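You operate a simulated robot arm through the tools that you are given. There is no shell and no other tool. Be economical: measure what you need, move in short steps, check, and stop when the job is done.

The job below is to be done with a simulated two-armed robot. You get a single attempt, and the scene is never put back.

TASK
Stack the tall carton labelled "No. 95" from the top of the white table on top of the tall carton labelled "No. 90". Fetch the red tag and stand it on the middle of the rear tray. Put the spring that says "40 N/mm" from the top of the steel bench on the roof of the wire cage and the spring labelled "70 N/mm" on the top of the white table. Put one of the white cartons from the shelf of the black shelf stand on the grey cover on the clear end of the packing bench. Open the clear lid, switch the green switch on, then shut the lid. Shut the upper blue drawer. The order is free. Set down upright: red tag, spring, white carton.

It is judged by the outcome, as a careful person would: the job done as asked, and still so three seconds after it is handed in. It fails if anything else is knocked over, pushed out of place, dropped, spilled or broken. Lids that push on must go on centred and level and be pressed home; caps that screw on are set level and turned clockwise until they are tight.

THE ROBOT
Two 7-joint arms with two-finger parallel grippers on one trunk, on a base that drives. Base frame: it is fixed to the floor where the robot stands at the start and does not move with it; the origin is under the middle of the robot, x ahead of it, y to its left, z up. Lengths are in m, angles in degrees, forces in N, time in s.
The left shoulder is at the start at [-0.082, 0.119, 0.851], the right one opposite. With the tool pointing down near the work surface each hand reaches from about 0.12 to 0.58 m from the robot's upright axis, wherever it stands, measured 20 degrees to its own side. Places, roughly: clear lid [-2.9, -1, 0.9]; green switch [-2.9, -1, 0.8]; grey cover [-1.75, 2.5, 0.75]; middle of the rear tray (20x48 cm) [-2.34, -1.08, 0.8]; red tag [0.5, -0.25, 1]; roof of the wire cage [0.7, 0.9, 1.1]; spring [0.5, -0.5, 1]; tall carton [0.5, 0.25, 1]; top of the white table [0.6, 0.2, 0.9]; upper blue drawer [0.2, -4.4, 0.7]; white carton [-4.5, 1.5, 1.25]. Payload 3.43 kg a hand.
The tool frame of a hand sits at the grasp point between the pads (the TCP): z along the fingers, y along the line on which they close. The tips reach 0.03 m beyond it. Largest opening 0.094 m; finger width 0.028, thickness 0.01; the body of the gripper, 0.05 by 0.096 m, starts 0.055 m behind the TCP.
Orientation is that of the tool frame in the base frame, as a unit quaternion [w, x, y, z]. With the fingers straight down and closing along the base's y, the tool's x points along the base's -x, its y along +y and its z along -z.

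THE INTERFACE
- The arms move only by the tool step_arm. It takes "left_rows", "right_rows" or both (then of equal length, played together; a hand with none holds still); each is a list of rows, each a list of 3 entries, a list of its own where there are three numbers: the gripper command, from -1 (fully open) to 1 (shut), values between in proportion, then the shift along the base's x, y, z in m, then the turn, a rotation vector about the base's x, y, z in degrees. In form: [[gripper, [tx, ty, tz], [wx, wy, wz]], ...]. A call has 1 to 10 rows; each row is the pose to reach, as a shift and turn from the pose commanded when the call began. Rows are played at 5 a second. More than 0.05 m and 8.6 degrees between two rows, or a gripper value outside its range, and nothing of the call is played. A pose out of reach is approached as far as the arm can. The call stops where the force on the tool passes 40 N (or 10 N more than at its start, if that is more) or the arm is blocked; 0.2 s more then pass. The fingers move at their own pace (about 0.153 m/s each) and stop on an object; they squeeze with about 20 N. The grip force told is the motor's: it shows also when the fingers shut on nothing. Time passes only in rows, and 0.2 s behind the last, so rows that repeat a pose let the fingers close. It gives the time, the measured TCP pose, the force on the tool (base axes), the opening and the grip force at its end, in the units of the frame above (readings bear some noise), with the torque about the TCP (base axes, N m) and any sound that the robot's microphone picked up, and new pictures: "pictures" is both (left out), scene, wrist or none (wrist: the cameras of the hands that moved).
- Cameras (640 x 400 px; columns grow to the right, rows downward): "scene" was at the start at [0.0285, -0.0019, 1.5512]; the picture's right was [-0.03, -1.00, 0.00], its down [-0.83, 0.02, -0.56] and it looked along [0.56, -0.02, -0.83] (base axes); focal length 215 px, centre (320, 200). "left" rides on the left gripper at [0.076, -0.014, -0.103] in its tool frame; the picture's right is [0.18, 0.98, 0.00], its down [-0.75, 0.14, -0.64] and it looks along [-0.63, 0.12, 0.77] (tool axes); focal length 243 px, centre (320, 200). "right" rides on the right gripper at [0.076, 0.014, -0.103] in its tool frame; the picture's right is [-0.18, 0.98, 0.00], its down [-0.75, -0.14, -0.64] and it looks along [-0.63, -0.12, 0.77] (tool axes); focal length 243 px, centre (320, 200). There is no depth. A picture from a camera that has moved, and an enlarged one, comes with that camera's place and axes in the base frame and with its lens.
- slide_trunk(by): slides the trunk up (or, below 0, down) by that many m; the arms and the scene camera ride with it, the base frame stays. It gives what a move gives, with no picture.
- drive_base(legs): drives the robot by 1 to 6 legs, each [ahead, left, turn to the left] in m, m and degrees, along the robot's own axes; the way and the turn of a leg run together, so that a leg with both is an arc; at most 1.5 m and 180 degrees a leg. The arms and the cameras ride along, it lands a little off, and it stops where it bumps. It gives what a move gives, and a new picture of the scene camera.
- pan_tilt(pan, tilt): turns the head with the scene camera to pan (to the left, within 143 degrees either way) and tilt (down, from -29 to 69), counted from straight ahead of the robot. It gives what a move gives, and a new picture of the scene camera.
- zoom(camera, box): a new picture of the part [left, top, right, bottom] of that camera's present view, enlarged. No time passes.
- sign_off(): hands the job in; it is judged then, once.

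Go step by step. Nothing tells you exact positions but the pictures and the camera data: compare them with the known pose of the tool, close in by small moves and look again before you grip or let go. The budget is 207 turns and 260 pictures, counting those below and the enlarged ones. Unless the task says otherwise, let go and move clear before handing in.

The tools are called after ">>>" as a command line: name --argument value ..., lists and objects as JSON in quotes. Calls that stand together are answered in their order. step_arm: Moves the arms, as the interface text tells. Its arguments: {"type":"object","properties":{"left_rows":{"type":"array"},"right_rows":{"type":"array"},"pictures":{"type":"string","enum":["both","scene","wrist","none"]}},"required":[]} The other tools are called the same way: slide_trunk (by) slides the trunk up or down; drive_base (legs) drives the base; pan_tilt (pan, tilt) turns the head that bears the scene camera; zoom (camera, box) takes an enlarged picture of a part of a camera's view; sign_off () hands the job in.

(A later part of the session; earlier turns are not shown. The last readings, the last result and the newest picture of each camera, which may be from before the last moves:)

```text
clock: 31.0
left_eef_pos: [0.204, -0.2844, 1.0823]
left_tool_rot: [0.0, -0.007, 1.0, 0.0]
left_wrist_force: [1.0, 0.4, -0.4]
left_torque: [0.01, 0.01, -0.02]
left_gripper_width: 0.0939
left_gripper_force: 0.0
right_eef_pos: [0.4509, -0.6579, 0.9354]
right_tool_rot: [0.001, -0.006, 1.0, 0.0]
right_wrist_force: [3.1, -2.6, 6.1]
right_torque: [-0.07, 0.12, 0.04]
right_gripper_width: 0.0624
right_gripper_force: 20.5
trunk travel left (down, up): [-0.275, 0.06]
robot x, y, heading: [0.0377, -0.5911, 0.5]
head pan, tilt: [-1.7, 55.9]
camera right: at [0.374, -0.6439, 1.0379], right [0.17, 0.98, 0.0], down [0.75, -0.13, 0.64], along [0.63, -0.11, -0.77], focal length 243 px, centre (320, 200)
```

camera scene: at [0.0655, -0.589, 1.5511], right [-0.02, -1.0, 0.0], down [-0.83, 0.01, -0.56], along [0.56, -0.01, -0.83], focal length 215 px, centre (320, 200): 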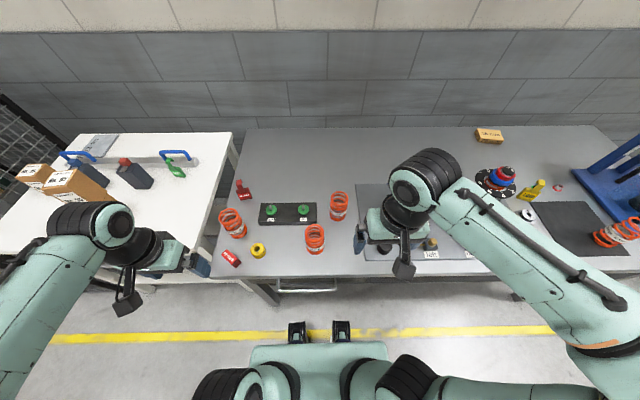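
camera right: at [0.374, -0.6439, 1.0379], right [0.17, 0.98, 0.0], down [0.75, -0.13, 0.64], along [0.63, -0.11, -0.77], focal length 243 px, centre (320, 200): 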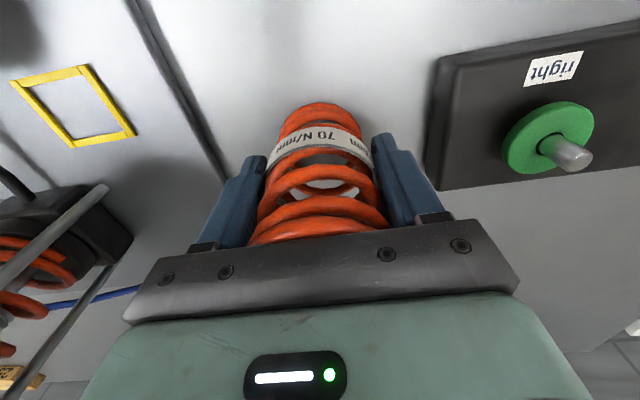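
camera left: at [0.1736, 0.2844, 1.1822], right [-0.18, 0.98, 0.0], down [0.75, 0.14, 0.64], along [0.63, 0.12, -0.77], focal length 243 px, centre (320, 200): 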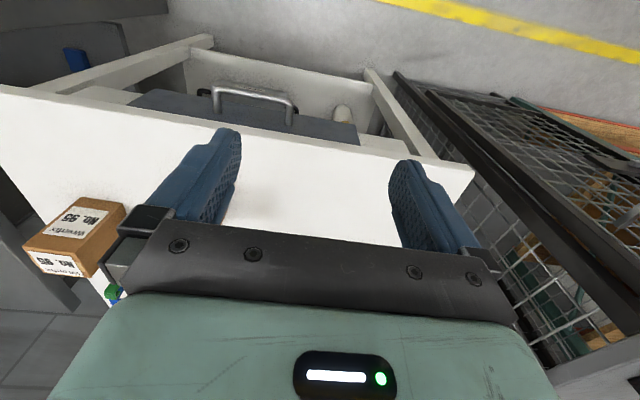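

Gripped at 62 mm, with the label reading 70 N/mm. I'll lift slowly.

>>> step_arm --right_rows '[[1, [0, 0, 0.004], [0, 0, 0]], [1, [0, 0, 0.01], [0, 0, 0]], [1, [0, 0, 0.02], [0, 0, 0]], [1, [0, 0, 0.035], [0, 0, 0]], [1, [0, 0, 0.05], [0, 0, 0]], [1, [0, 0, 0.07], [0, 0, 0]], [1, [0, 0, 0.09], [0, 0, 0]], [1, [0, 0, 0.11], [0, 0, 0]], [1, [0, 0, 0.13], [0, 0, 0]]]' --pictures "wrist"

```text
clock: 33.0
left_eef_pos: [0.2043, -0.2847, 1.0822]
left_tool_rot: [-0.001, -0.007, 1.0, 0.0]
left_wrist_force: [0.9, 0.5, -0.7]
left_torque: [0.01, -0.02, -0.01]
left_gripper_width: 0.0939
left_gripper_force: 0.0
right_eef_pos: [0.4492, -0.6569, 1.0663]
right_tool_rot: [0.0, -0.006, 1.0, -0.001]
right_wrist_force: [-0.3, 0.2, -4.4]
right_torque: [0.0, -0.01, 0.0]
right_gripper_width: 0.0621
right_gripper_force: 20.4
trunk travel left (down, up): [-0.275, 0.06]
robot x, y, heading: [0.039, -0.5872, 0.5]
head pan, tilt: [-1.7, 55.9]
camera right: at [0.373, -0.644, 1.1694], right [0.17, 0.99, 0.0], down [0.76, -0.13, 0.64], along [0.63, -0.11, -0.77], focal length 243 px, centre (320, 200)
```

right: 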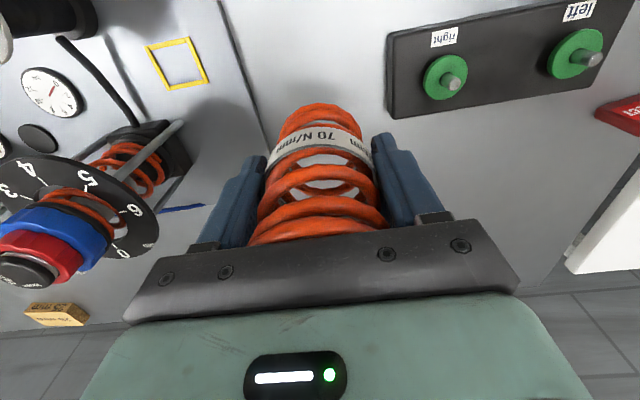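

The 70 spring is held. I'll move it aside to the right and bring the left hand over the 40 spring.

>>> step_arm --right_rows '[[1, [-0.02, -0.01, 0.01], [0, 0, 0]], [1, [-0.045, -0.025, 0.01], [0, 0, 0]], [1, [-0.07, -0.04, 0.01], [0, 0, 0]], [1, [-0.095, -0.055, 0.01], [0, 0, 0]], [1, [-0.12, -0.07, 0.01], [0, 0, 0]], [1, [-0.145, -0.085, 0.01], [0, 0, 0]], [1, [-0.165, -0.1, 0.01], [0, 0, 0]], [1, [-0.18, -0.115, 0.01], [0, 0, 0]], [1, [-0.19, -0.13, 0.01], [0, 0, 0]]]' --left_rows '[[-1, [0.015, 0, 0.01], [0, 0, 0]], [-1, [0.03, -0.03, 0.01], [0, 0, 0]], [-1, [0.045, -0.07, 0.01], [0, 0, 0]], [-1, [0.06, -0.11, 0.01], [0, 0, 0]], [-1, [0.075, -0.15, 0.01], [0, 0, 0]], [-1, [0.09, -0.19, 0.01], [0, 0, 0]], [-1, [0.105, -0.23, 0.01], [0, 0, 0]], [-1, [0.12, -0.27, 0.01], [0, 0, 0]], [-1, [0.127, -0.293, 0.01], [0, 0, 0]]]' --pictures "both"

```text
clock: 35.0
left_eef_pos: [0.332, -0.5799, 1.0903]
left_tool_rot: [-0.001, -0.008, 1.0, 0.0]
left_wrist_force: [0.3, -0.1, 0.8]
left_torque: [-0.03, 0.0, -0.06]
left_gripper_width: 0.0943
left_gripper_force: 0.0
right_eef_pos: [0.2583, -0.7855, 1.0774]
right_tool_rot: [-0.001, -0.006, 1.0, 0.0]
right_wrist_force: [0.2, -0.8, -3.8]
right_torque: [-0.01, 0.02, -0.04]
right_gripper_width: 0.0621
right_gripper_force: 20.7
trunk travel left (down, up): [-0.275, 0.06]
robot x, y, heading: [0.0327, -0.5863, 0.8]
head pan, tilt: [-1.7, 55.9]
camera scene: at [0.0645, -0.5897, 1.5512], right [-0.02, -1.0, 0.0], down [-0.83, 0.01, -0.56], along [0.56, -0.01, -0.83], focal length 215 px, centre (320, 200)
camera right: at [0.1811, -0.7726, 1.18], right [0.17, 0.99, 0.0], down [0.75, -0.13, 0.64], along [0.63, -0.11, -0.77], focal length 243 px, centre (320, 200)
camera left: at [0.2553, -0.5951, 1.1926], right [-0.2, 0.98, 0.0], down [0.75, 0.15, 0.64], along [0.63, 0.13, -0.77], focal length 243 px, centre (320, 200)
```

scene: 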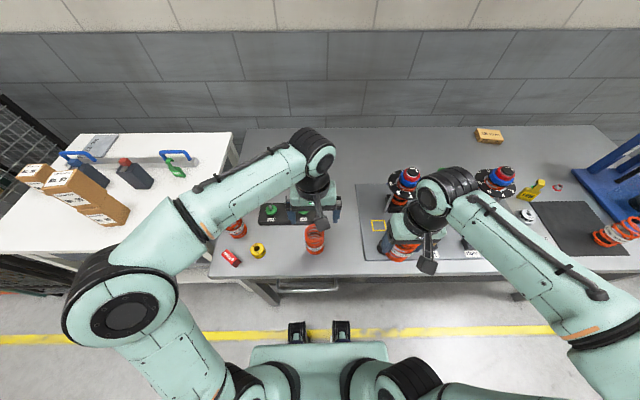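
right: 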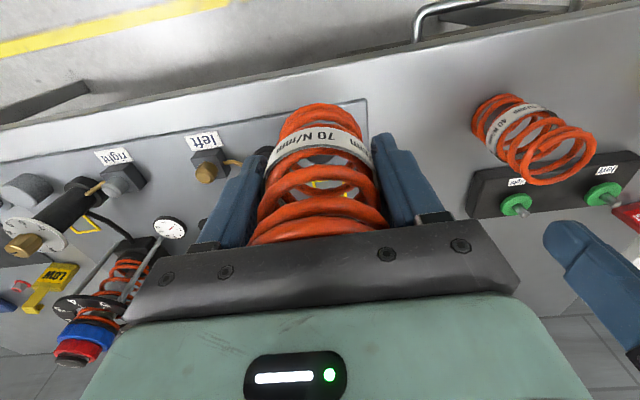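
left: 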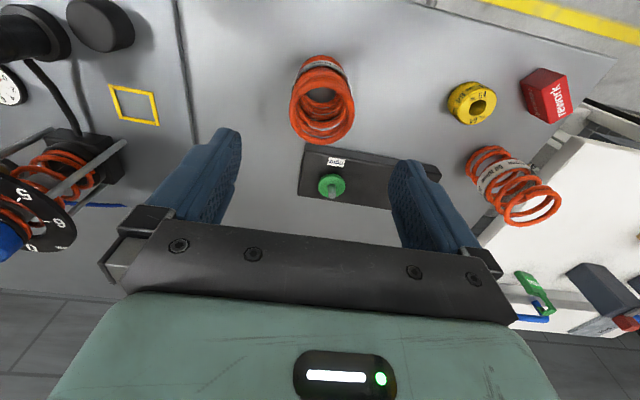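

The 40 spring is at (0.322, -0.578). I'll descend and close on it.

>>> step_arm --left_rows '[[-1, [-0.01, 0.001, -0.03], [0, 0, 0]], [-1, [-0.01, 0.001, -0.07], [0, 0, 0]], [-1, [-0.01, 0.001, -0.11], [0, 0, 0]], [-1, [-0.01, 0.001, -0.153], [0, 0, 0]], [1, [-0.01, 0.001, -0.153], [0, 0, 0]], [1, [-0.01, 0.001, -0.153], [0, 0, 0]], [1, [-0.01, 0.001, -0.153], [0, 0, 0]]]' --pictures "wrist"

```text
clock: 36.6
left_eef_pos: [0.3203, -0.5785, 0.9393]
left_tool_rot: [-0.001, -0.007, 1.0, 0.0]
left_wrist_force: [0.2, 1.2, 0.5]
left_torque: [-0.02, 0.04, 0.02]
left_gripper_width: 0.063
left_gripper_force: 19.8
right_eef_pos: [0.2577, -0.7844, 1.0762]
right_tool_rot: [0.0, -0.007, 1.0, -0.001]
right_wrist_force: [0.2, -0.3, -5.0]
right_torque: [0.01, 0.01, -0.02]
right_gripper_width: 0.0622
right_gripper_force: 20.4
trunk travel left (down, up): [-0.275, 0.06]
robot x, y, heading: [0.0372, -0.5856, 0.7]
head pan, tilt: [-1.7, 55.9]
camera left: at [0.245, -0.5943, 1.0416], right [-0.2, 0.98, 0.0], down [0.75, 0.15, 0.64], along [0.63, 0.13, -0.77], focal length 243 px, centre (320, 200)
```

left: 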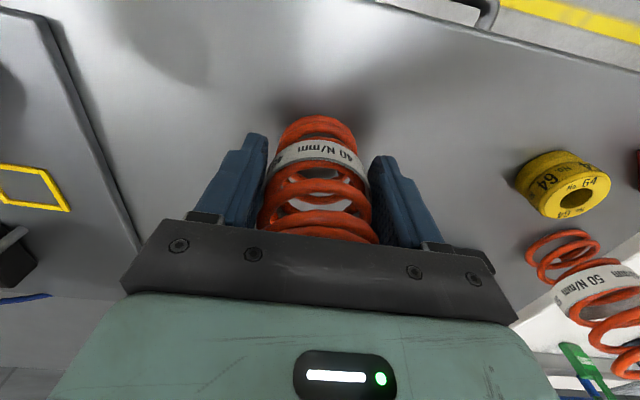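

It reads 40 N/mm and is gripped. I'll lift it slowly and carry it back to the left side.

>>> step_arm --left_rows '[[1, [0, 0, 0.004], [0, 0, 0]], [1, [0, 0, 0.01], [0, 0, 0]], [1, [0, 0, 0.02], [0, 0, 0]], [1, [0, 0, 0.035], [0, 0, 0]], [1, [0, 0, 0.055], [0, 0, 0]], [1, [0, 0, 0.08], [0, 0, 0]], [1, [0, 0, 0.105], [0, 0, 0]], [1, [0, 0, 0.13], [0, 0, 0]], [1, [0, 0, 0.15], [0, 0, 0]], [1, [0, 0, 0.16], [0, 0, 0]]]' --pictures "none"

>>> step_arm --left_rows '[[1, [-0.01, 0.01, 0], [0, 0, 0]], [1, [-0.02, 0.03, 0], [0, 0, 0]], [1, [-0.03, 0.055, 0], [0, 0, 0]], [1, [-0.04, 0.08, 0], [0, 0, 0]], [1, [-0.05, 0.105, 0], [0, 0, 0]], [1, [-0.06, 0.13, 0], [0, 0, 0]], [1, [-0.07, 0.155, 0], [0, 0, 0]], [1, [-0.07, 0.18, 0], [0, 0, 0]], [1, [-0.07, 0.2, 0], [0, 0, 0]], [1, [-0.07, 0.21, 0], [0, 0, 0]]]' --pictures "both"

```text
clock: 38.8
left_eef_pos: [0.3193, -0.5771, 1.0972]
left_tool_rot: [-0.001, -0.007, 1.0, 0.0]
left_wrist_force: [-0.7, 0.4, -3.9]
left_torque: [-0.02, 0.02, -0.03]
left_gripper_width: 0.0629
left_gripper_force: 20.0
right_eef_pos: [0.2574, -0.7852, 1.0766]
right_tool_rot: [0.0, -0.006, 1.0, 0.0]
right_wrist_force: [0.3, 0.0, -4.2]
right_torque: [0.0, 0.0, -0.02]
right_gripper_width: 0.0621
right_gripper_force: 19.3
trunk travel left (down, up): [-0.275, 0.06]
robot x, y, heading: [0.0366, -0.5899, 0.8]
head pan, tilt: [-1.7, 55.9]
```

```text
clock: 41.0
left_eef_pos: [0.2496, -0.3658, 1.0984]
left_tool_rot: [-0.001, -0.007, 1.0, 0.001]
left_wrist_force: [0.2, 0.1, -3.4]
left_torque: [-0.03, 0.05, 0.01]
left_gripper_width: 0.0626
left_gripper_force: 19.9
right_eef_pos: [0.2583, -0.7839, 1.0776]
right_tool_rot: [-0.001, -0.006, 1.0, 0.0]
right_wrist_force: [-1.2, 0.2, -4.9]
right_torque: [-0.01, -0.03, 0.01]
right_gripper_width: 0.0621
right_gripper_force: 20.1
trunk travel left (down, up): [-0.275, 0.06]
robot x, y, heading: [0.0389, -0.5885, 0.8]
head pan, tilt: [-1.7, 55.9]
camera scene: at [0.0652, -0.5889, 1.5512], right [-0.02, -1.0, 0.0], down [-0.83, 0.01, -0.56], along [0.56, -0.01, -0.83], focal length 215 px, centre (320, 200)
camera left: at [0.1746, -0.3816, 1.1998], right [-0.2, 0.98, 0.0], down [0.75, 0.15, 0.64], along [0.63, 0.13, -0.77], focal length 243 px, centre (320, 200)
```

scene: 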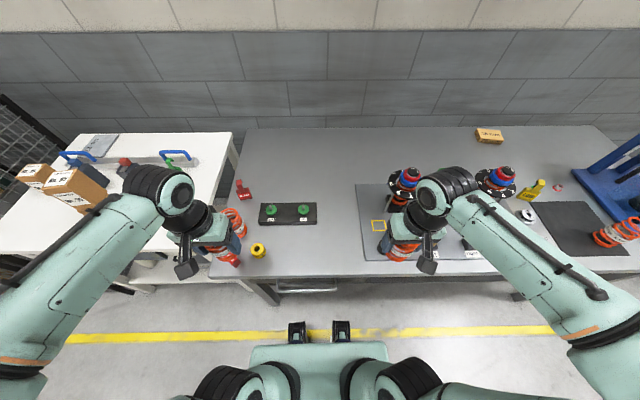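
left: 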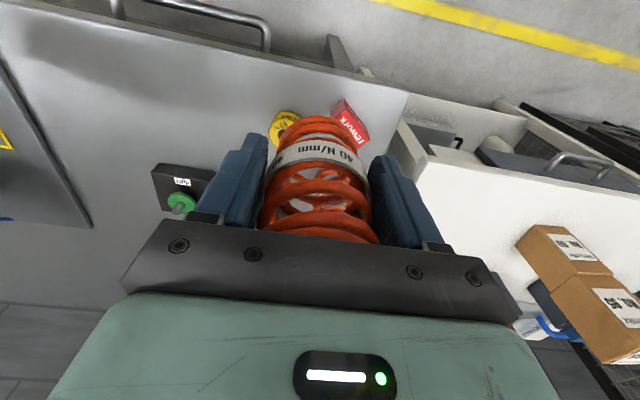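

Both springs are held. I'll back off, strafe left to the white table and come close.

>>> drive_base --legs '[[-0.07, 0, 0], [0, 0.69, 0], [0.1, 0, 0]]'

>>> zoom --camera "scene" --box '[160, 130, 400, 280]'

```text
clock: 48.8
left_eef_pos: [0.2518, 0.333, 1.0966]
left_tool_rot: [0.0, -0.021, 1.0, 0.0]
left_wrist_force: [0.8, -0.4, -3.8]
left_torque: [-0.01, 0.07, -0.02]
left_gripper_width: 0.0628
left_gripper_force: 20.0
right_eef_pos: [0.2717, -0.0851, 1.0763]
right_tool_rot: [0.0, -0.021, 1.0, 0.0]
right_wrist_force: [1.3, -1.0, -3.8]
right_torque: [-0.03, 0.0, 0.01]
right_gripper_width: 0.0622
right_gripper_force: 20.1
trunk travel left (down, up): [-0.275, 0.06]
robot x, y, heading: [0.0445, 0.1085, 2.7]
head pan, tilt: [-1.7, 55.9]
camera scene: at [0.0734, 0.1048, 1.5511], right [0.01, -1.0, 0.0], down [-0.83, -0.01, -0.56], along [0.56, 0.01, -0.83], focal length 215 px, centre (320, 200)
```

scene: 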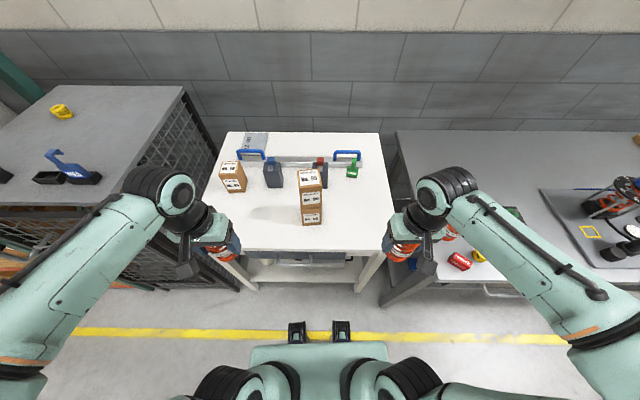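

```text
2.67 times, centred on (280, 205) of scene
camera zoom: at [0.0734, 0.1048, 1.5511], right [0.01, -1.0, 0.0], down [-0.83, -0.01, -0.56], along [0.56, 0.01, -0.83], focal length 574 px, centre (427, 187)
```

zoom: 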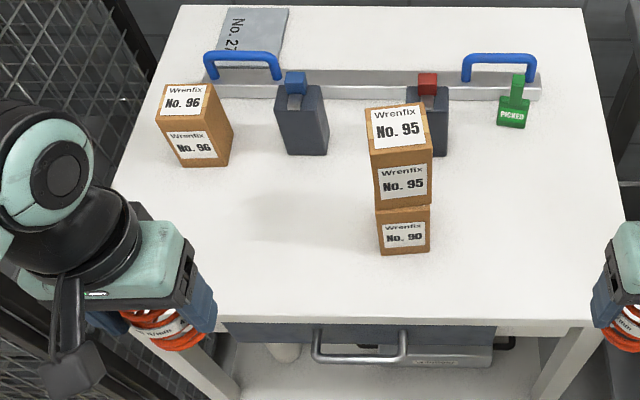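

The stack is fine and the right front of the table is clear. I'll carry the 70 spring to (0.46, 0.0) and lower it toward the top.

>>> step_arm --right_rows '[[1, [0.01, 0.004, 0], [0, 0, 0]], [1, [0.03, 0.013, 0], [0, 0, 0]], [1, [0.055, 0.024, 0], [0, 0, 0]], [1, [0.08, 0.035, 0], [0, 0, 0]], [1, [0.105, 0.046, 0], [0, 0, 0]], [1, [0.13, 0.057, 0], [0, 0, 0]], [1, [0.155, 0.068, 0], [0, 0, 0]], [1, [0.175, 0.076, 0], [0, 0, 0]], [1, [0.188, 0.08, 0], [0, 0, -1]]]' --pictures "none"

>>> step_arm --right_rows '[[1, [0, 0, -0.015], [0, 0, 0]], [1, [0, 0, -0.035], [0, 0, 0]], [1, [0, 0, -0.06], [0, 0, 0]], [1, [0, 0, -0.085], [0, 0, 0]], [1, [0, 0, -0.11], [0, 0, 0]], [1, [0, 0, -0.13], [0, 0, 0]], [1, [0, 0, -0.14], [0, 0, 0]], [1, [0, 0, -0.14], [0, 0, 0]]]' --pictures "wrist"

>>> zoom --camera "scene" --box '[280, 150, 400, 240]'

```text
clock: 50.8
left_eef_pos: [0.2519, 0.3334, 1.0973]
left_tool_rot: [-0.001, -0.023, 1.0, 0.0]
left_wrist_force: [-0.9, -0.5, -3.7]
left_torque: [-0.02, 0.06, 0.0]
left_gripper_width: 0.0628
left_gripper_force: 20.1
right_eef_pos: [0.4592, -0.0034, 1.0766]
right_tool_rot: [0.0, -0.012, 1.0, 0.0]
right_wrist_force: [-0.7, 0.0, -3.4]
right_torque: [0.02, 0.01, -0.01]
right_gripper_width: 0.0619
right_gripper_force: 19.9
trunk travel left (down, up): [-0.275, 0.06]
robot x, y, heading: [0.0458, 0.1052, 2.5]
head pan, tilt: [-1.7, 55.9]
```

```text
clock: 52.6
left_eef_pos: [0.2504, 0.333, 1.0973]
left_tool_rot: [-0.001, -0.021, 1.0, 0.0]
left_wrist_force: [-0.1, 1.0, -4.3]
left_torque: [0.02, 0.04, 0.0]
left_gripper_width: 0.0624
left_gripper_force: 20.1
right_eef_pos: [0.4581, -0.0063, 0.9364]
right_tool_rot: [0.0, -0.013, 1.0, 0.0]
right_wrist_force: [0.6, -0.4, -4.3]
right_torque: [-0.01, 0.03, -0.05]
right_gripper_width: 0.0618
right_gripper_force: 19.9
trunk travel left (down, up): [-0.275, 0.06]
robot x, y, heading: [0.0471, 0.1031, 2.4]
head pan, tilt: [-1.7, 55.9]
camera right: at [0.3822, 0.0063, 1.0399], right [0.16, 0.99, 0.0], down [0.76, -0.12, 0.64], along [0.63, -0.1, -0.77], focal length 243 px, centre (320, 200)
```

right: 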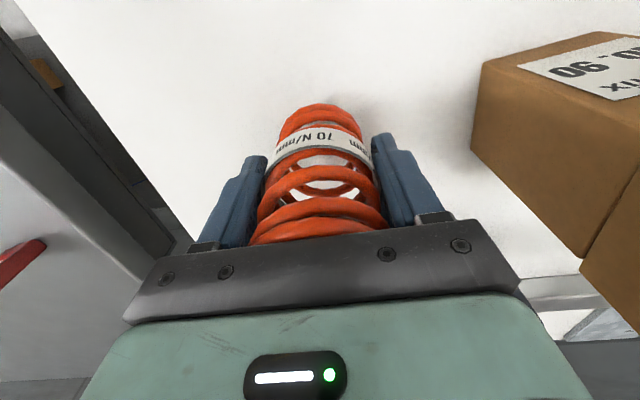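

```text
4.44 times, centred on (340, 195) of scene
camera zoom: at [0.0732, 0.1049, 1.5512], right [0.01, -1.0, 0.0], down [-0.83, -0.01, -0.56], along [0.56, 0.01, -0.83], focal length 957 px, centre (231, 222)
```

zoom: 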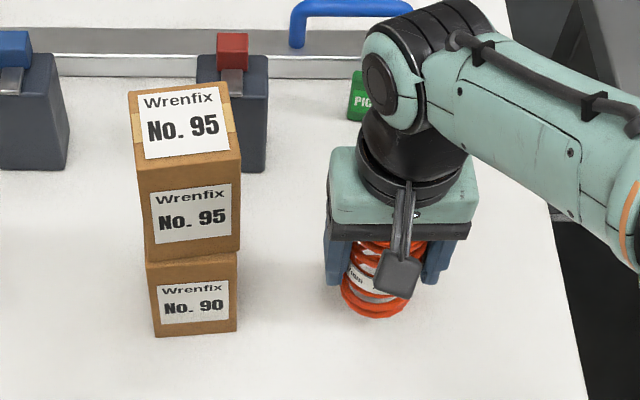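

Still hanging free (-4 N). I'll lower on in millimetres and watch the force.

>>> step_arm --right_rows '[[1, [0, 0, -0.002], [0, 0, 0]], [1, [0, 0, -0.004], [0, 0, 0]], [1, [0, 0, -0.006], [0, 0, 0]], [1, [0, 0, -0.006], [0, 0, 0]]]' --pictures "none"

```text
clock: 53.6
left_eef_pos: [0.2517, 0.3339, 1.0971]
left_tool_rot: [-0.001, -0.022, 1.0, 0.0]
left_wrist_force: [-0.5, 0.0, -3.6]
left_torque: [0.0, 0.06, -0.07]
left_gripper_width: 0.0624
left_gripper_force: 19.9
right_eef_pos: [0.459, -0.005, 0.9314]
right_tool_rot: [0.0, -0.013, 1.0, 0.0]
right_wrist_force: [-0.4, -0.3, -3.4]
right_torque: [0.02, 0.02, 0.0]
right_gripper_width: 0.0618
right_gripper_force: 20.6
trunk travel left (down, up): [-0.275, 0.06]
robot x, y, heading: [0.0459, 0.1037, 2.4]
head pan, tilt: [-1.7, 55.9]
```

>>> step_arm --right_rows '[[1, [0, 0, -0.003], [0, 0, 0]], [1, [0, 0, -0.006], [0, 0, 0]], [1, [0, 0, -0.006], [0, 0, 0]]]' --pictures "none"

```text
clock: 54.4
left_eef_pos: [0.253, 0.3324, 1.0991]
left_tool_rot: [-0.001, -0.022, 1.0, 0.0]
left_wrist_force: [1.1, 0.7, -3.9]
left_torque: [0.0, 0.09, -0.02]
left_gripper_width: 0.0627
left_gripper_force: 19.9
right_eef_pos: [0.4595, -0.0065, 0.9249]
right_tool_rot: [0.0, -0.012, 1.0, 0.0]
right_wrist_force: [-0.4, -0.7, -4.0]
right_torque: [-0.01, 0.03, 0.02]
right_gripper_width: 0.062
right_gripper_force: 19.5
trunk travel left (down, up): [-0.275, 0.06]
robot x, y, heading: [0.0435, 0.1096, 2.6]
head pan, tilt: [-1.7, 55.9]
```

>>> step_arm --right_rows '[[1, [0, 0, -0.003], [0, 0, 0]], [1, [0, 0, -0.006], [0, 0, 0]], [1, [0, 0, -0.006], [0, 0, 0]]]' --pictures "wrist"

>>> zoom --camera "scene" --box '[320, 180, 380, 230]'

```text
clock: 55.2
left_eef_pos: [0.2515, 0.3333, 1.0983]
left_tool_rot: [-0.001, -0.022, 1.0, 0.0]
left_wrist_force: [-0.3, 0.0, -4.2]
left_torque: [0.01, 0.07, 0.01]
left_gripper_width: 0.0626
left_gripper_force: 19.9
right_eef_pos: [0.4595, -0.0042, 0.9191]
right_tool_rot: [0.0, -0.012, 1.0, -0.001]
right_wrist_force: [0.0, -1.3, -4.8]
right_torque: [0.03, 0.04, -0.01]
right_gripper_width: 0.0623
right_gripper_force: 19.5
trunk travel left (down, up): [-0.275, 0.06]
robot x, y, heading: [0.0452, 0.106, 2.5]
head pan, tilt: [-1.7, 55.9]
camera right: at [0.3833, 0.0074, 1.0212], right [0.16, 0.99, 0.0], down [0.76, -0.12, 0.64], along [0.63, -0.1, -0.77], focal length 243 px, centre (320, 200)
```

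right: 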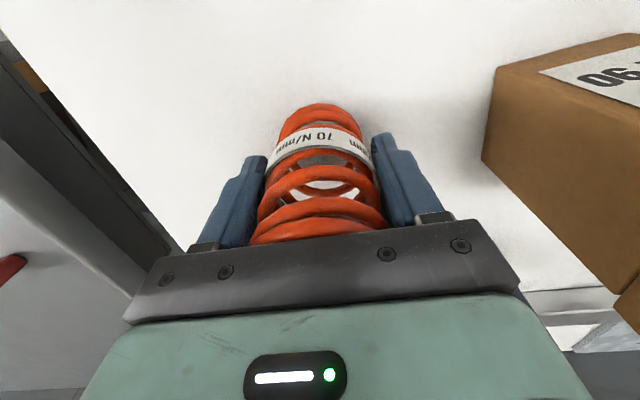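

```text
8.00 times, centred on (350, 205) of scene
camera zoom: at [0.0733, 0.1049, 1.5512], right [0.01, -1.0, 0.0], down [-0.83, -0.01, -0.56], along [0.56, 0.01, -0.83], focal length 1723 px, centre (80, 160)
```

zoom: 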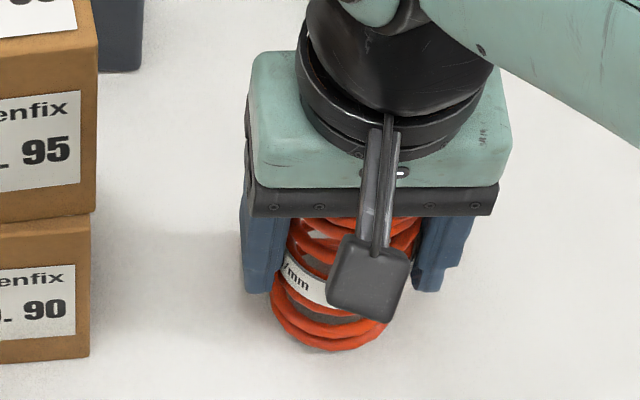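

>>> step_arm --right_rows '[[1, [0, 0, -0.002], [0, 0, 0]], [1, [0, 0, -0.004], [0, 0, 0]], [1, [0, 0, -0.006], [0, 0, 0]], [1, [0, 0, -0.006], [0, 0, 0]]]' --pictures "none"

```text
clock: 56.2
left_eef_pos: [0.2505, 0.3321, 1.0981]
left_tool_rot: [0.001, -0.02, 1.0, 0.001]
left_wrist_force: [0.2, 0.7, -4.8]
left_torque: [0.0, 0.06, 0.0]
left_gripper_width: 0.0624
left_gripper_force: 20.2
right_eef_pos: [0.4594, -0.006, 0.9143]
right_tool_rot: [0.003, -0.012, 1.0, 0.0]
right_wrist_force: [0.3, -2.7, 20.4]
right_torque: [-0.22, 0.6, 0.02]
right_gripper_width: 0.062
right_gripper_force: 20.5
trunk travel left (down, up): [-0.275, 0.06]
robot x, y, heading: [0.0496, 0.1029, 2.8]
head pan, tilt: [-1.7, 55.9]
```

Contact (20 N) at about 0.914. I'll ease up a millimetre, release and rise.

>>> step_arm --right_rows '[[1, [0, 0, 0.001], [0, 0, 0]], [0.3, [0, 0, 0.001], [0, 0, 0]], [-0.4, [0, 0, 0.001], [0, 0, 0]], [-1, [0, 0, 0.001], [0, 0, 0]], [-1, [0, 0, 0.001], [0, 0, 0]], [-1, [0, 0, 0.04], [0, 0, 0]], [-1, [0, 0, 0.08], [0, 0, 0]], [-1, [0, 0, 0.12], [0, 0, 0]], [-1, [-0.02, -0.02, 0.16], [0, 0, 0]], [-1, [-0.06, -0.04, 0.16], [0, 0, 0]]]' --pictures "both"

```text
clock: 58.4
left_eef_pos: [0.2492, 0.3332, 1.0979]
left_tool_rot: [0.0, -0.021, 1.0, 0.0]
left_wrist_force: [-0.1, -0.3, -4.2]
left_torque: [-0.02, 0.03, -0.04]
left_gripper_width: 0.0627
left_gripper_force: 20.3
right_eef_pos: [0.3962, -0.0501, 1.0703]
right_tool_rot: [-0.001, -0.012, 1.0, 0.0]
right_wrist_force: [-0.2, -0.2, 0.2]
right_torque: [0.01, -0.02, -0.02]
right_gripper_width: 0.094
right_gripper_force: 0.1
trunk travel left (down, up): [-0.275, 0.06]
robot x, y, heading: [0.0457, 0.1037, 2.4]
head pan, tilt: [-1.7, 55.9]
camera scene: at [0.0713, 0.1042, 1.5512], right [0.01, -1.0, 0.0], down [-0.83, -0.01, -0.56], along [0.56, 0.01, -0.83], focal length 215 px, centre (320, 200)
camera right: at [0.3196, -0.0375, 1.1731], right [0.16, 0.99, 0.0], down [0.76, -0.12, 0.64], along [0.63, -0.1, -0.77], focal length 243 px, centre (320, 200)
```

scene: 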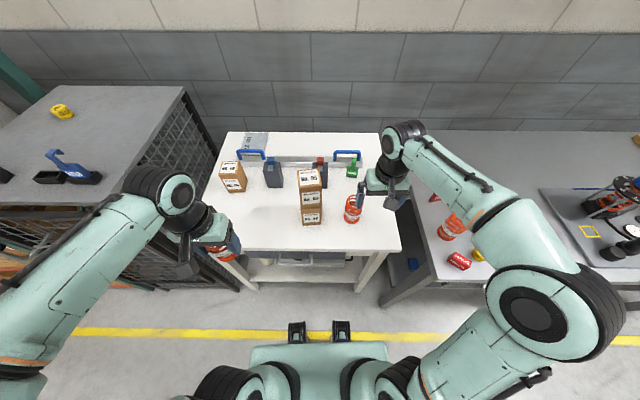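
right: 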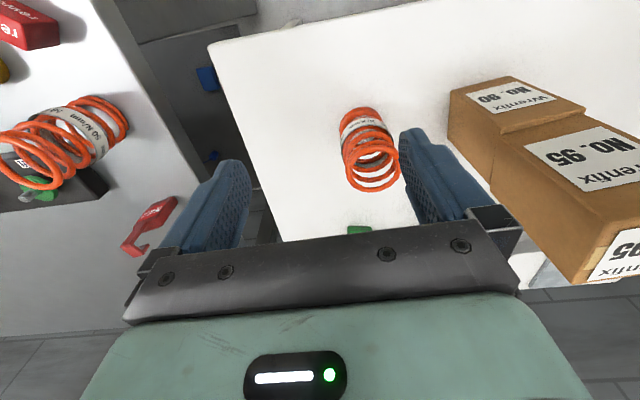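

The 70 spring stands upright. I'll tuck the right hand back, raise the trunk and left hand, then strafe to the cage.

>>> step_arm --right_rows '[[-1, [-0.04, -0.01, 0], [0, 0, 0]], [-1, [-0.08, -0.03, 0], [0, 0, 0]], [-1, [-0.12, -0.05, 0], [0, 0, 0]], [-1, [-0.16, -0.07, 0], [0, 0, 0]], [-1, [-0.19, -0.09, 0], [0, 0, 0]]]' --pictures "none"

>>> slide_trunk --by 0.06

>>> step_arm --left_rows '[[1, [0, 0, 0.01], [0, 0, 0]], [1, [0, 0, 0.025], [0, 0, 0]], [1, [0, 0, 0.04], [0, 0, 0]], [1, [0, 0, 0.055], [0, 0, 0]], [1, [0, 0, 0.07], [0, 0, 0]]]' --pictures "none"

```text
clock: 59.6
left_eef_pos: [0.2511, 0.3337, 1.0974]
left_tool_rot: [0.0, -0.022, 1.0, 0.0]
left_wrist_force: [-0.1, -0.1, -3.4]
left_torque: [-0.01, 0.05, -0.04]
left_gripper_width: 0.0628
left_gripper_force: 19.8
right_eef_pos: [0.2069, -0.1368, 1.072]
right_tool_rot: [0.0, -0.013, 1.0, 0.0]
right_wrist_force: [-0.7, 0.8, 0.0]
right_torque: [0.0, -0.04, 0.0]
right_gripper_width: 0.0941
right_gripper_force: 0.0
trunk travel left (down, up): [-0.275, 0.06]
robot x, y, heading: [0.0477, 0.1067, 2.8]
head pan, tilt: [-1.7, 55.9]
```

```text
clock: 60.6
left_eef_pos: [0.2504, 0.3323, 1.1578]
left_tool_rot: [0.0, -0.021, 1.0, 0.0]
left_wrist_force: [0.1, 0.3, -3.4]
left_torque: [0.01, 0.03, 0.0]
left_gripper_width: 0.0623
left_gripper_force: 19.9
right_eef_pos: [0.209, -0.135, 1.1339]
right_tool_rot: [0.0, -0.012, 1.0, 0.0]
right_wrist_force: [0.2, 0.3, -0.3]
right_torque: [-0.02, -0.03, 0.04]
right_gripper_width: 0.0942
right_gripper_force: 0.0
trunk travel left (down, up): [-0.335, 0.0]
robot x, y, heading: [0.0428, 0.1073, 2.6]
head pan, tilt: [-1.7, 55.9]
```

```text
clock: 61.8
left_eef_pos: [0.251, 0.3326, 1.2285]
left_tool_rot: [-0.001, -0.022, 1.0, -0.001]
left_wrist_force: [-0.2, 0.3, -4.0]
left_torque: [-0.02, 0.04, -0.01]
left_gripper_width: 0.0627
left_gripper_force: 20.0
right_eef_pos: [0.2103, -0.1357, 1.1331]
right_tool_rot: [0.0, -0.012, 1.0, 0.0]
right_wrist_force: [-0.4, -0.1, -0.2]
right_torque: [-0.02, -0.04, 0.03]
right_gripper_width: 0.0937
right_gripper_force: 0.1
trunk travel left (down, up): [-0.335, 0.0]
robot x, y, heading: [0.0437, 0.108, 2.7]
head pan, tilt: [-1.7, 55.9]
```

The spring's bottom is now near 1.16, so I'll strafe left toward the cage.

>>> drive_base --legs '[[0, 0.52, -2.5]]'

>>> pan_tilt --pan 15 --tilt 45

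```text
clock: 66.8
left_eef_pos: [0.2475, 0.8333, 1.2279]
left_tool_rot: [-0.001, -0.001, 1.0, 0.0]
left_wrist_force: [-0.6, -0.4, -4.3]
left_torque: [-0.02, 0.08, -0.01]
left_gripper_width: 0.0626
left_gripper_force: 20.3
right_eef_pos: [0.1874, 0.3682, 1.1316]
right_tool_rot: [0.0, 0.008, 1.0, 0.0]
right_wrist_force: [-0.2, -0.4, -0.1]
right_torque: [0.03, -0.01, -0.02]
right_gripper_width: 0.094
right_gripper_force: 0.2
trunk travel left (down, up): [-0.335, 0.0]
robot x, y, heading: [0.0327, 0.6149, 0.0]
head pan, tilt: [-1.7, 55.9]
camera scene: at [0.06, 0.614, 1.6144], right [-0.03, -1.0, 0.0], down [-0.83, 0.02, -0.56], along [0.56, -0.01, -0.83], focal length 215 px, centre (320, 200)
```

scene: 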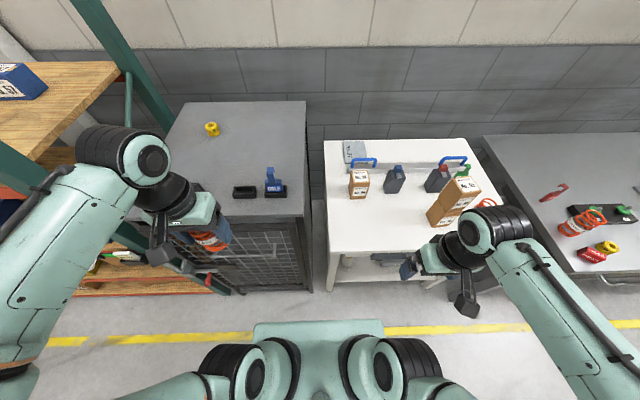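

```text
clock: 67.6
left_eef_pos: [0.2472, 0.8344, 1.2273]
left_tool_rot: [-0.001, -0.002, 1.0, 0.0]
left_wrist_force: [0.6, 0.0, -3.7]
left_torque: [0.01, 0.03, 0.04]
left_gripper_width: 0.0624
left_gripper_force: 20.4
right_eef_pos: [0.187, 0.3686, 1.1338]
right_tool_rot: [0.001, 0.008, 1.0, -0.001]
right_wrist_force: [-0.1, 0.7, -0.4]
right_torque: [-0.01, 0.02, -0.03]
right_gripper_width: 0.0942
right_gripper_force: 0.1
trunk travel left (down, up): [-0.335, 0.0]
robot x, y, heading: [0.0341, 0.6136, 0.3]
head pan, tilt: [15.0, 45.0]
camera scene: at [0.0674, 0.6371, 1.629], right [0.26, -0.97, 0.0], down [-0.68, -0.19, -0.71], along [0.68, 0.18, -0.71], focal length 215 px, centre (320, 200)
```

scene: 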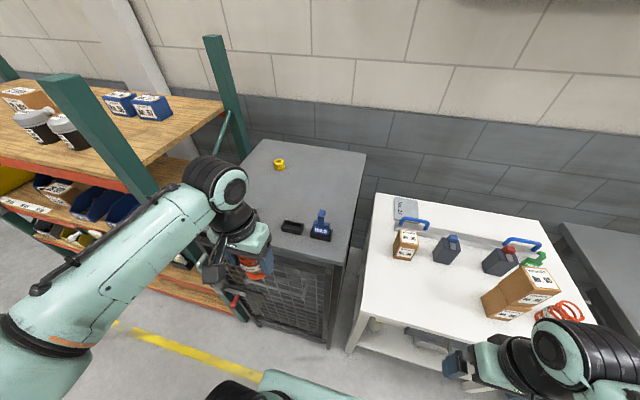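

The cage roof is at z≈1.095, spanning x 0.36–0.92 and y 0.66–1.06. The blue tool and black tray are near its front. A clear spot is (0.60, 0.87), so I'll drive ahead a little.

>>> drive_base --legs '[[0.11, 0, 0]]'

>>> zoom --camera "left" --box '[0, 0, 640, 400]'

```text
clock: 68.6
left_eef_pos: [0.3004, 0.8276, 1.2255]
left_tool_rot: [-0.004, 0.004, 1.0, 0.0]
left_wrist_force: [0.1, -0.2, -3.7]
left_torque: [0.0, 0.11, 0.0]
left_gripper_width: 0.0624
left_gripper_force: 19.9
right_eef_pos: [0.2349, 0.3616, 1.1325]
right_tool_rot: [-0.002, 0.014, 1.0, 0.0]
right_wrist_force: [1.0, 0.0, -0.6]
right_torque: [0.02, 0.04, 0.0]
right_gripper_width: 0.0938
right_gripper_force: 0.1
trunk travel left (down, up): [-0.335, 0.0]
robot x, y, heading: [0.0727, 0.6089, -0.6]
head pan, tilt: [15.0, 45.0]
stopped in leg 1: the robot was blocked; the commanded pose is now the measured one
camera scene: at [0.1181, 0.6315, 1.6293], right [0.25, -0.97, 0.0], down [-0.69, -0.18, -0.7], along [0.68, 0.18, -0.71], focal length 215 px, centre (320, 200)
```

scene: 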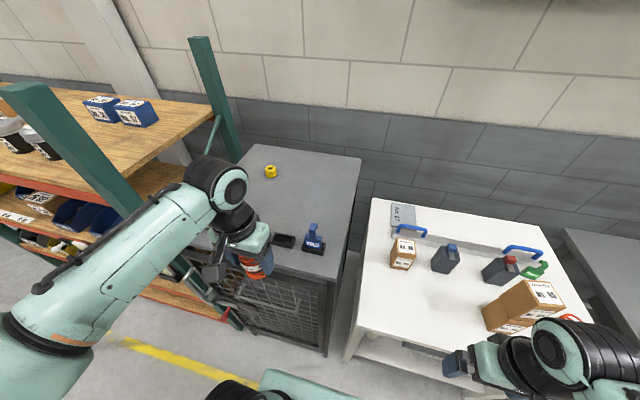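

```text
1.00 times, centred on (320, 200) of left (not enlarged: the box is as wide or as high as the picture)
camera zoom: at [0.2248, 0.8127, 1.3288], right [-0.18, 0.98, 0.0], down [0.76, 0.13, 0.64], along [0.63, 0.11, -0.77], focal length 243 px, centre (320, 200)
```

zoom: 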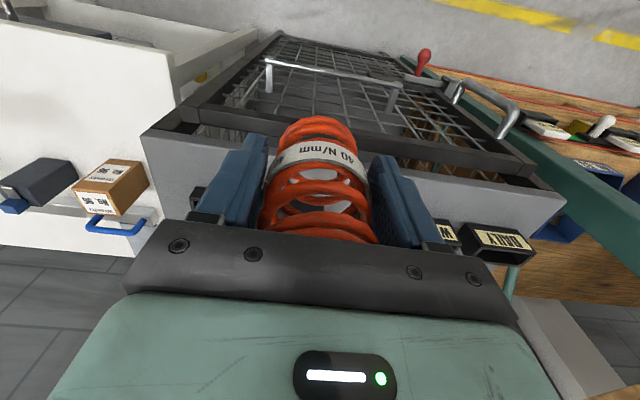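

I bumped something on the cage front, so I'll back off slightly. I'll also move the left hand aside so the whole roof can be seen.

>>> drive_base --legs '[[-0.02, 0, 0.6]]'

>>> step_arm --left_rows '[[1, [-0.005, -0.01, 0], [0, 0, 0]], [1, [-0.01, -0.03, 0], [0, 0, 0]], [1, [-0.015, -0.055, 0], [0, 0, 0]], [1, [-0.02, -0.08, 0], [0, 0, 0]], [1, [-0.025, -0.105, 0], [0, 0, 0]], [1, [-0.03, -0.13, 0], [0, 0, 0]], [1, [-0.03, -0.15, 0], [0, 0, 0]], [1, [-0.03, -0.16, 0], [0, 0, 0]]]' --pictures "none"

>>> pan_tilt --pan 25 --tilt 50

```text
clock: 69.4
left_eef_pos: [0.276, 0.8289, 1.2268]
left_tool_rot: [-0.001, -0.002, 1.0, 0.0]
left_wrist_force: [0.3, 0.5, -4.9]
left_torque: [0.0, 0.06, -0.01]
left_gripper_width: 0.0625
left_gripper_force: 20.0
right_eef_pos: [0.215, 0.3642, 1.1336]
right_tool_rot: [0.0, 0.008, 1.0, 0.0]
right_wrist_force: [1.1, 0.4, -0.2]
right_torque: [0.01, 0.09, -0.03]
right_gripper_width: 0.0941
right_gripper_force: 0.1
trunk travel left (down, up): [-0.335, 0.0]
robot x, y, heading: [0.0563, 0.61, 0.4]
head pan, tilt: [15.0, 45.0]
camera scene: at [0.0946, 0.6328, 1.6293], right [0.26, -0.96, 0.0], down [-0.68, -0.19, -0.71], along [0.68, 0.19, -0.71], focal length 215 px, centre (320, 200)
```

scene: 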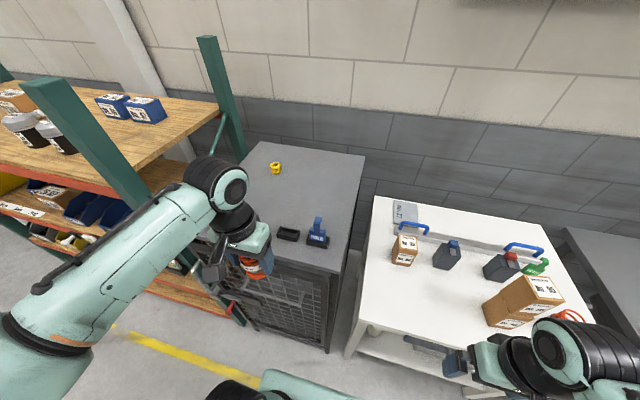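

```text
clock: 71.2
left_eef_pos: [0.2437, 0.6702, 1.2271]
left_tool_rot: [-0.001, -0.001, 1.0, 0.001]
left_wrist_force: [0.5, 0.4, -3.9]
left_torque: [0.01, 0.08, 0.03]
left_gripper_width: 0.0627
left_gripper_force: 19.9
right_eef_pos: [0.2124, 0.3657, 1.1335]
right_tool_rot: [0.0, 0.008, 1.0, -0.001]
right_wrist_force: [0.1, 0.4, 0.5]
right_torque: [0.03, 0.0, -0.02]
right_gripper_width: 0.0941
right_gripper_force: 0.0
trunk travel left (down, up): [-0.335, 0.0]
robot x, y, heading: [0.057, 0.6109, 0.2]
head pan, tilt: [15.0, 45.0]
```

```text
clock: 71.9
left_eef_pos: [0.2426, 0.6709, 1.2276]
left_tool_rot: [-0.001, -0.001, 1.0, 0.0]
left_wrist_force: [-0.4, 0.5, -3.2]
left_torque: [-0.02, 0.05, 0.01]
left_gripper_width: 0.0623
left_gripper_force: 20.1
right_eef_pos: [0.2125, 0.3647, 1.1331]
right_tool_rot: [0.0, 0.008, 1.0, 0.0]
right_wrist_force: [-0.5, -0.4, 0.0]
right_torque: [-0.01, 0.03, 0.0]
right_gripper_width: 0.0939
right_gripper_force: 0.0
trunk travel left (down, up): [-0.335, 0.0]
robot x, y, heading: [0.0545, 0.608, 0.2]
head pan, tilt: [25.0, 50.0]
camera scene: at [0.0826, 0.6448, 1.6221], right [0.43, -0.9, 0.0], down [-0.69, -0.33, -0.64], along [0.58, 0.27, -0.77], focal length 215 px, centre (320, 200)
```

scene: 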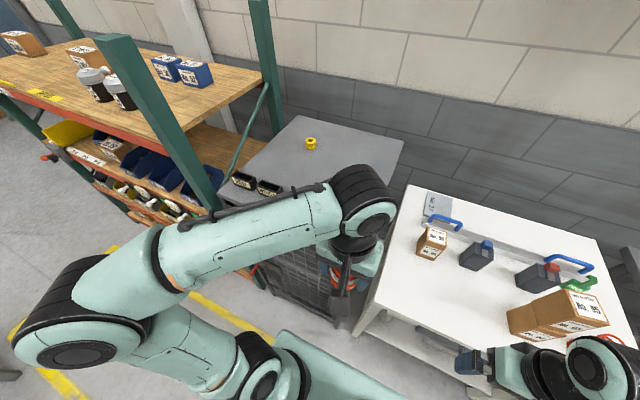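

The roof behind the row of trays is clear. I'll swing the left hand back to y 0.86 and forward over the trays toward (0.56, 0.86).

>>> step_arm --left_rows '[[1, [0.002, 0.01, 0], [0, 0, 0]], [1, [0.005, 0.035, 0], [0, 0, 0]], [1, [0.01, 0.065, 0], [0, 0, 0]], [1, [0.012, 0.095, 0], [0, 0, 0]], [1, [0.015, 0.125, 0], [0, 0, 0]], [1, [0.015, 0.155, 0], [0, 0, 0]], [1, [0.02, 0.18, 0], [0, 0, 0]], [1, [0.035, 0.19, 0], [0, 0, 0]], [1, [0.06, 0.19, 0], [0, 0, 0]], [1, [0.085, 0.19, 0], [0, 0, 0]]]' --pictures "none"

>>> step_arm --left_rows '[[1, [0.025, 0, 0], [0, 0, 0]], [1, [0.05, 0, 0], [0, 0, 0]], [1, [0.075, 0, 0], [0, 0, 0]], [1, [0.1, 0, 0], [0, 0, 0]], [1, [0.125, 0, 0], [0, 0, 0]], [1, [0.15, 0, 0], [0, 0, 0]], [1, [0.175, 0, 0], [0, 0, 0]], [1, [0.2, 0, 0], [0, 0, 0]], [1, [0.22, 0, 0], [0, 0, 0]], [1, [0.231, 0, 0], [0, 0, 0]]]' --pictures "both"

```text
clock: 74.1
left_eef_pos: [0.3301, 0.8611, 1.2267]
left_tool_rot: [-0.001, -0.001, 1.0, 0.001]
left_wrist_force: [0.5, -0.9, -4.0]
left_torque: [0.01, 0.08, 0.0]
left_gripper_width: 0.0624
left_gripper_force: 20.3
right_eef_pos: [0.2126, 0.3648, 1.132]
right_tool_rot: [0.0, 0.008, 1.0, 0.0]
right_wrist_force: [1.0, 0.6, -0.6]
right_torque: [0.02, 0.01, -0.01]
right_gripper_width: 0.094
right_gripper_force: 0.0
trunk travel left (down, up): [-0.335, 0.0]
robot x, y, heading: [0.0538, 0.613, 0.2]
head pan, tilt: [25.0, 50.0]
```

```text
clock: 76.3
left_eef_pos: [0.5287, 0.8616, 1.225]
left_tool_rot: [-0.002, -0.001, 1.0, 0.0]
left_wrist_force: [0.1, -0.4, -5.2]
left_torque: [0.01, 0.03, -0.02]
left_gripper_width: 0.0622
left_gripper_force: 20.1
left hand out of reach, approached as far as the arm can: row 9, 10
right_eef_pos: [0.2123, 0.3647, 1.1326]
right_tool_rot: [0.0, 0.007, 1.0, 0.0]
right_wrist_force: [-0.6, -1.0, -0.2]
right_torque: [0.0, 0.0, 0.0]
right_gripper_width: 0.0941
right_gripper_force: 0.0
trunk travel left (down, up): [-0.335, 0.0]
robot x, y, heading: [0.0545, 0.6086, 0.3]
head pan, tilt: [25.0, 50.0]
camera scene: at [0.083, 0.645, 1.6221], right [0.43, -0.9, 0.0], down [-0.69, -0.33, -0.64], along [0.58, 0.27, -0.77], focal length 215 px, centre (320, 200)
camera left: at [0.4531, 0.8468, 1.3273], right [-0.19, 0.98, 0.0], down [0.76, 0.14, 0.64], along [0.63, 0.12, -0.77], focal length 243 px, centre (320, 200)
```

scene: 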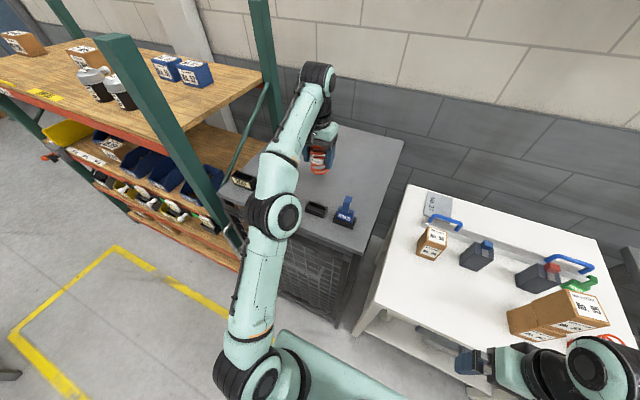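
left: 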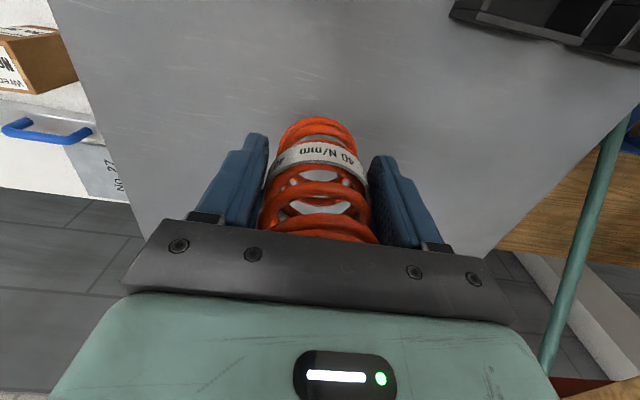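

The spot under the hand at (0.529, 0.862) is clear. I'll lower gently and watch the force.

>>> step_arm --left_rows '[[1, [0.005, 0, -0.01], [0, 0, 0]], [1, [0.01, 0, -0.02], [0, 0, 0]], [1, [0.01, 0, -0.03], [0, 0, 0]], [1, [0.01, 0, -0.04], [0, 0, 0]], [1, [0.01, 0, -0.046], [0, 0, 0]], [1, [0.01, 0, -0.046], [0, 0, 0]]]' --pictures "scene"

>>> zoom --camera "scene" --box '[270, 100, 410, 250]'

```text
clock: 77.7
left_eef_pos: [0.5374, 0.861, 1.1785]
left_tool_rot: [-0.001, -0.002, 1.0, 0.0]
left_wrist_force: [0.9, 0.0, -4.1]
left_torque: [0.02, 0.04, 0.0]
left_gripper_width: 0.0624
left_gripper_force: 19.9
right_eef_pos: [0.2131, 0.366, 1.1329]
right_tool_rot: [0.0, 0.007, 1.0, 0.0]
right_wrist_force: [-0.1, 0.1, -0.4]
right_torque: [-0.03, 0.03, -0.01]
right_gripper_width: 0.0939
right_gripper_force: 0.1
trunk travel left (down, up): [-0.335, 0.0]
robot x, y, heading: [0.0535, 0.6107, 0.3]
head pan, tilt: [25.0, 50.0]
camera scene: at [0.0828, 0.645, 1.6221], right [0.43, -0.9, 0.0], down [-0.69, -0.33, -0.64], along [0.58, 0.27, -0.77], focal length 215 px, centre (320, 200)
```

scene: 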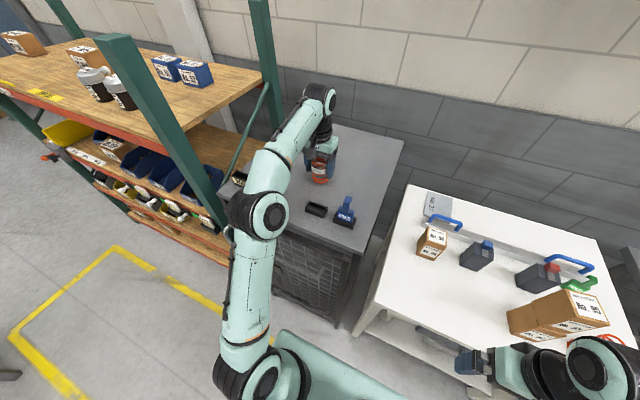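

```text
2.67 times, centred on (340, 175) of scene
camera zoom: at [0.0828, 0.645, 1.6221], right [0.43, -0.9, 0.0], down [-0.69, -0.33, -0.64], along [0.58, 0.27, -0.77], focal length 574 px, centre (267, 267)
```

zoom: 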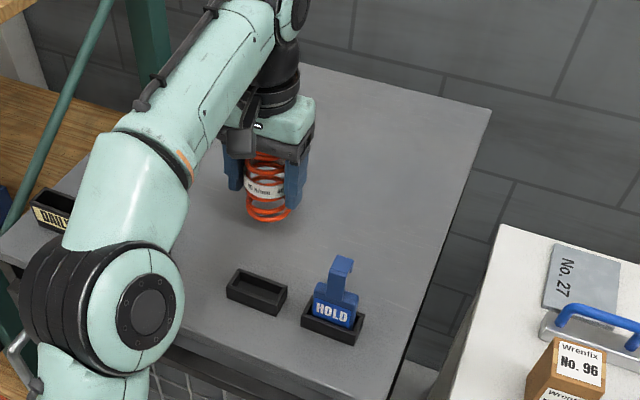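

>>> step_arm --left_rows '[[1, [0, 0, -0.003], [0, 0, 0]], [1, [0, 0, -0.006], [0, 0, 0]], [1, [0, 0, -0.008], [0, 0, 0]], [1, [0, 0, -0.008], [0, 0, 0]]]' --pictures "none"

```text
clock: 78.7
left_eef_pos: [0.5371, 0.8622, 1.1719]
left_tool_rot: [-0.001, -0.002, 1.0, 0.0]
left_wrist_force: [0.3, -0.3, -4.6]
left_torque: [0.0, 0.06, 0.0]
left_gripper_width: 0.0624
left_gripper_force: 20.2
right_eef_pos: [0.2137, 0.3639, 1.133]
right_tool_rot: [0.0, 0.008, 1.0, 0.001]
right_wrist_force: [-0.6, 0.2, -0.5]
right_torque: [-0.03, 0.02, -0.02]
right_gripper_width: 0.094
right_gripper_force: 0.0
trunk travel left (down, up): [-0.335, 0.0]
robot x, y, heading: [0.0519, 0.6127, 0.1]
head pan, tilt: [25.0, 50.0]
```

>>> step_arm --left_rows '[[1, [0, 0, -0.002], [0, 0, 0]], [1, [0, 0, -0.004], [0, 0, 0]], [1, [0, 0, -0.006], [0, 0, 0]], [1, [0, 0, -0.006], [0, 0, 0]]]' --pictures "none"

```text
clock: 79.7
left_eef_pos: [0.5371, 0.8622, 1.1652]
left_tool_rot: [-0.001, -0.002, 1.0, 0.0]
left_wrist_force: [-0.7, 0.1, -4.7]
left_torque: [0.0, 0.04, 0.04]
left_gripper_width: 0.0622
left_gripper_force: 19.8
right_eef_pos: [0.2127, 0.3652, 1.1323]
right_tool_rot: [-0.001, 0.008, 1.0, 0.0]
right_wrist_force: [-0.4, -0.4, 0.2]
right_torque: [-0.02, -0.02, 0.01]
right_gripper_width: 0.094
right_gripper_force: 0.0
trunk travel left (down, up): [-0.335, 0.0]
robot x, y, heading: [0.0536, 0.6085, 0.2]
head pan, tilt: [25.0, 50.0]
```

>>> step_arm --left_rows '[[1, [0, 0, -0.002], [0, 0, 0]], [1, [0, 0, -0.004], [0, 0, 0]], [1, [0, 0, -0.006], [0, 0, 0]], [1, [0, 0, -0.006], [0, 0, 0]]]' --pictures "none"

```text
clock: 80.7
left_eef_pos: [0.5377, 0.8621, 1.1596]
left_tool_rot: [0.0, -0.003, 1.0, 0.0]
left_wrist_force: [0.3, 0.2, -0.7]
left_torque: [-0.03, 0.01, 0.03]
left_gripper_width: 0.0624
left_gripper_force: 20.0
right_eef_pos: [0.2123, 0.3652, 1.1337]
right_tool_rot: [-0.001, 0.008, 1.0, 0.001]
right_wrist_force: [0.0, -0.1, -0.3]
right_torque: [-0.02, -0.02, 0.01]
right_gripper_width: 0.0941
right_gripper_force: 0.1
trunk travel left (down, up): [-0.335, 0.0]
robot x, y, heading: [0.0587, 0.6122, 0.5]
head pan, tilt: [25.0, 50.0]
```

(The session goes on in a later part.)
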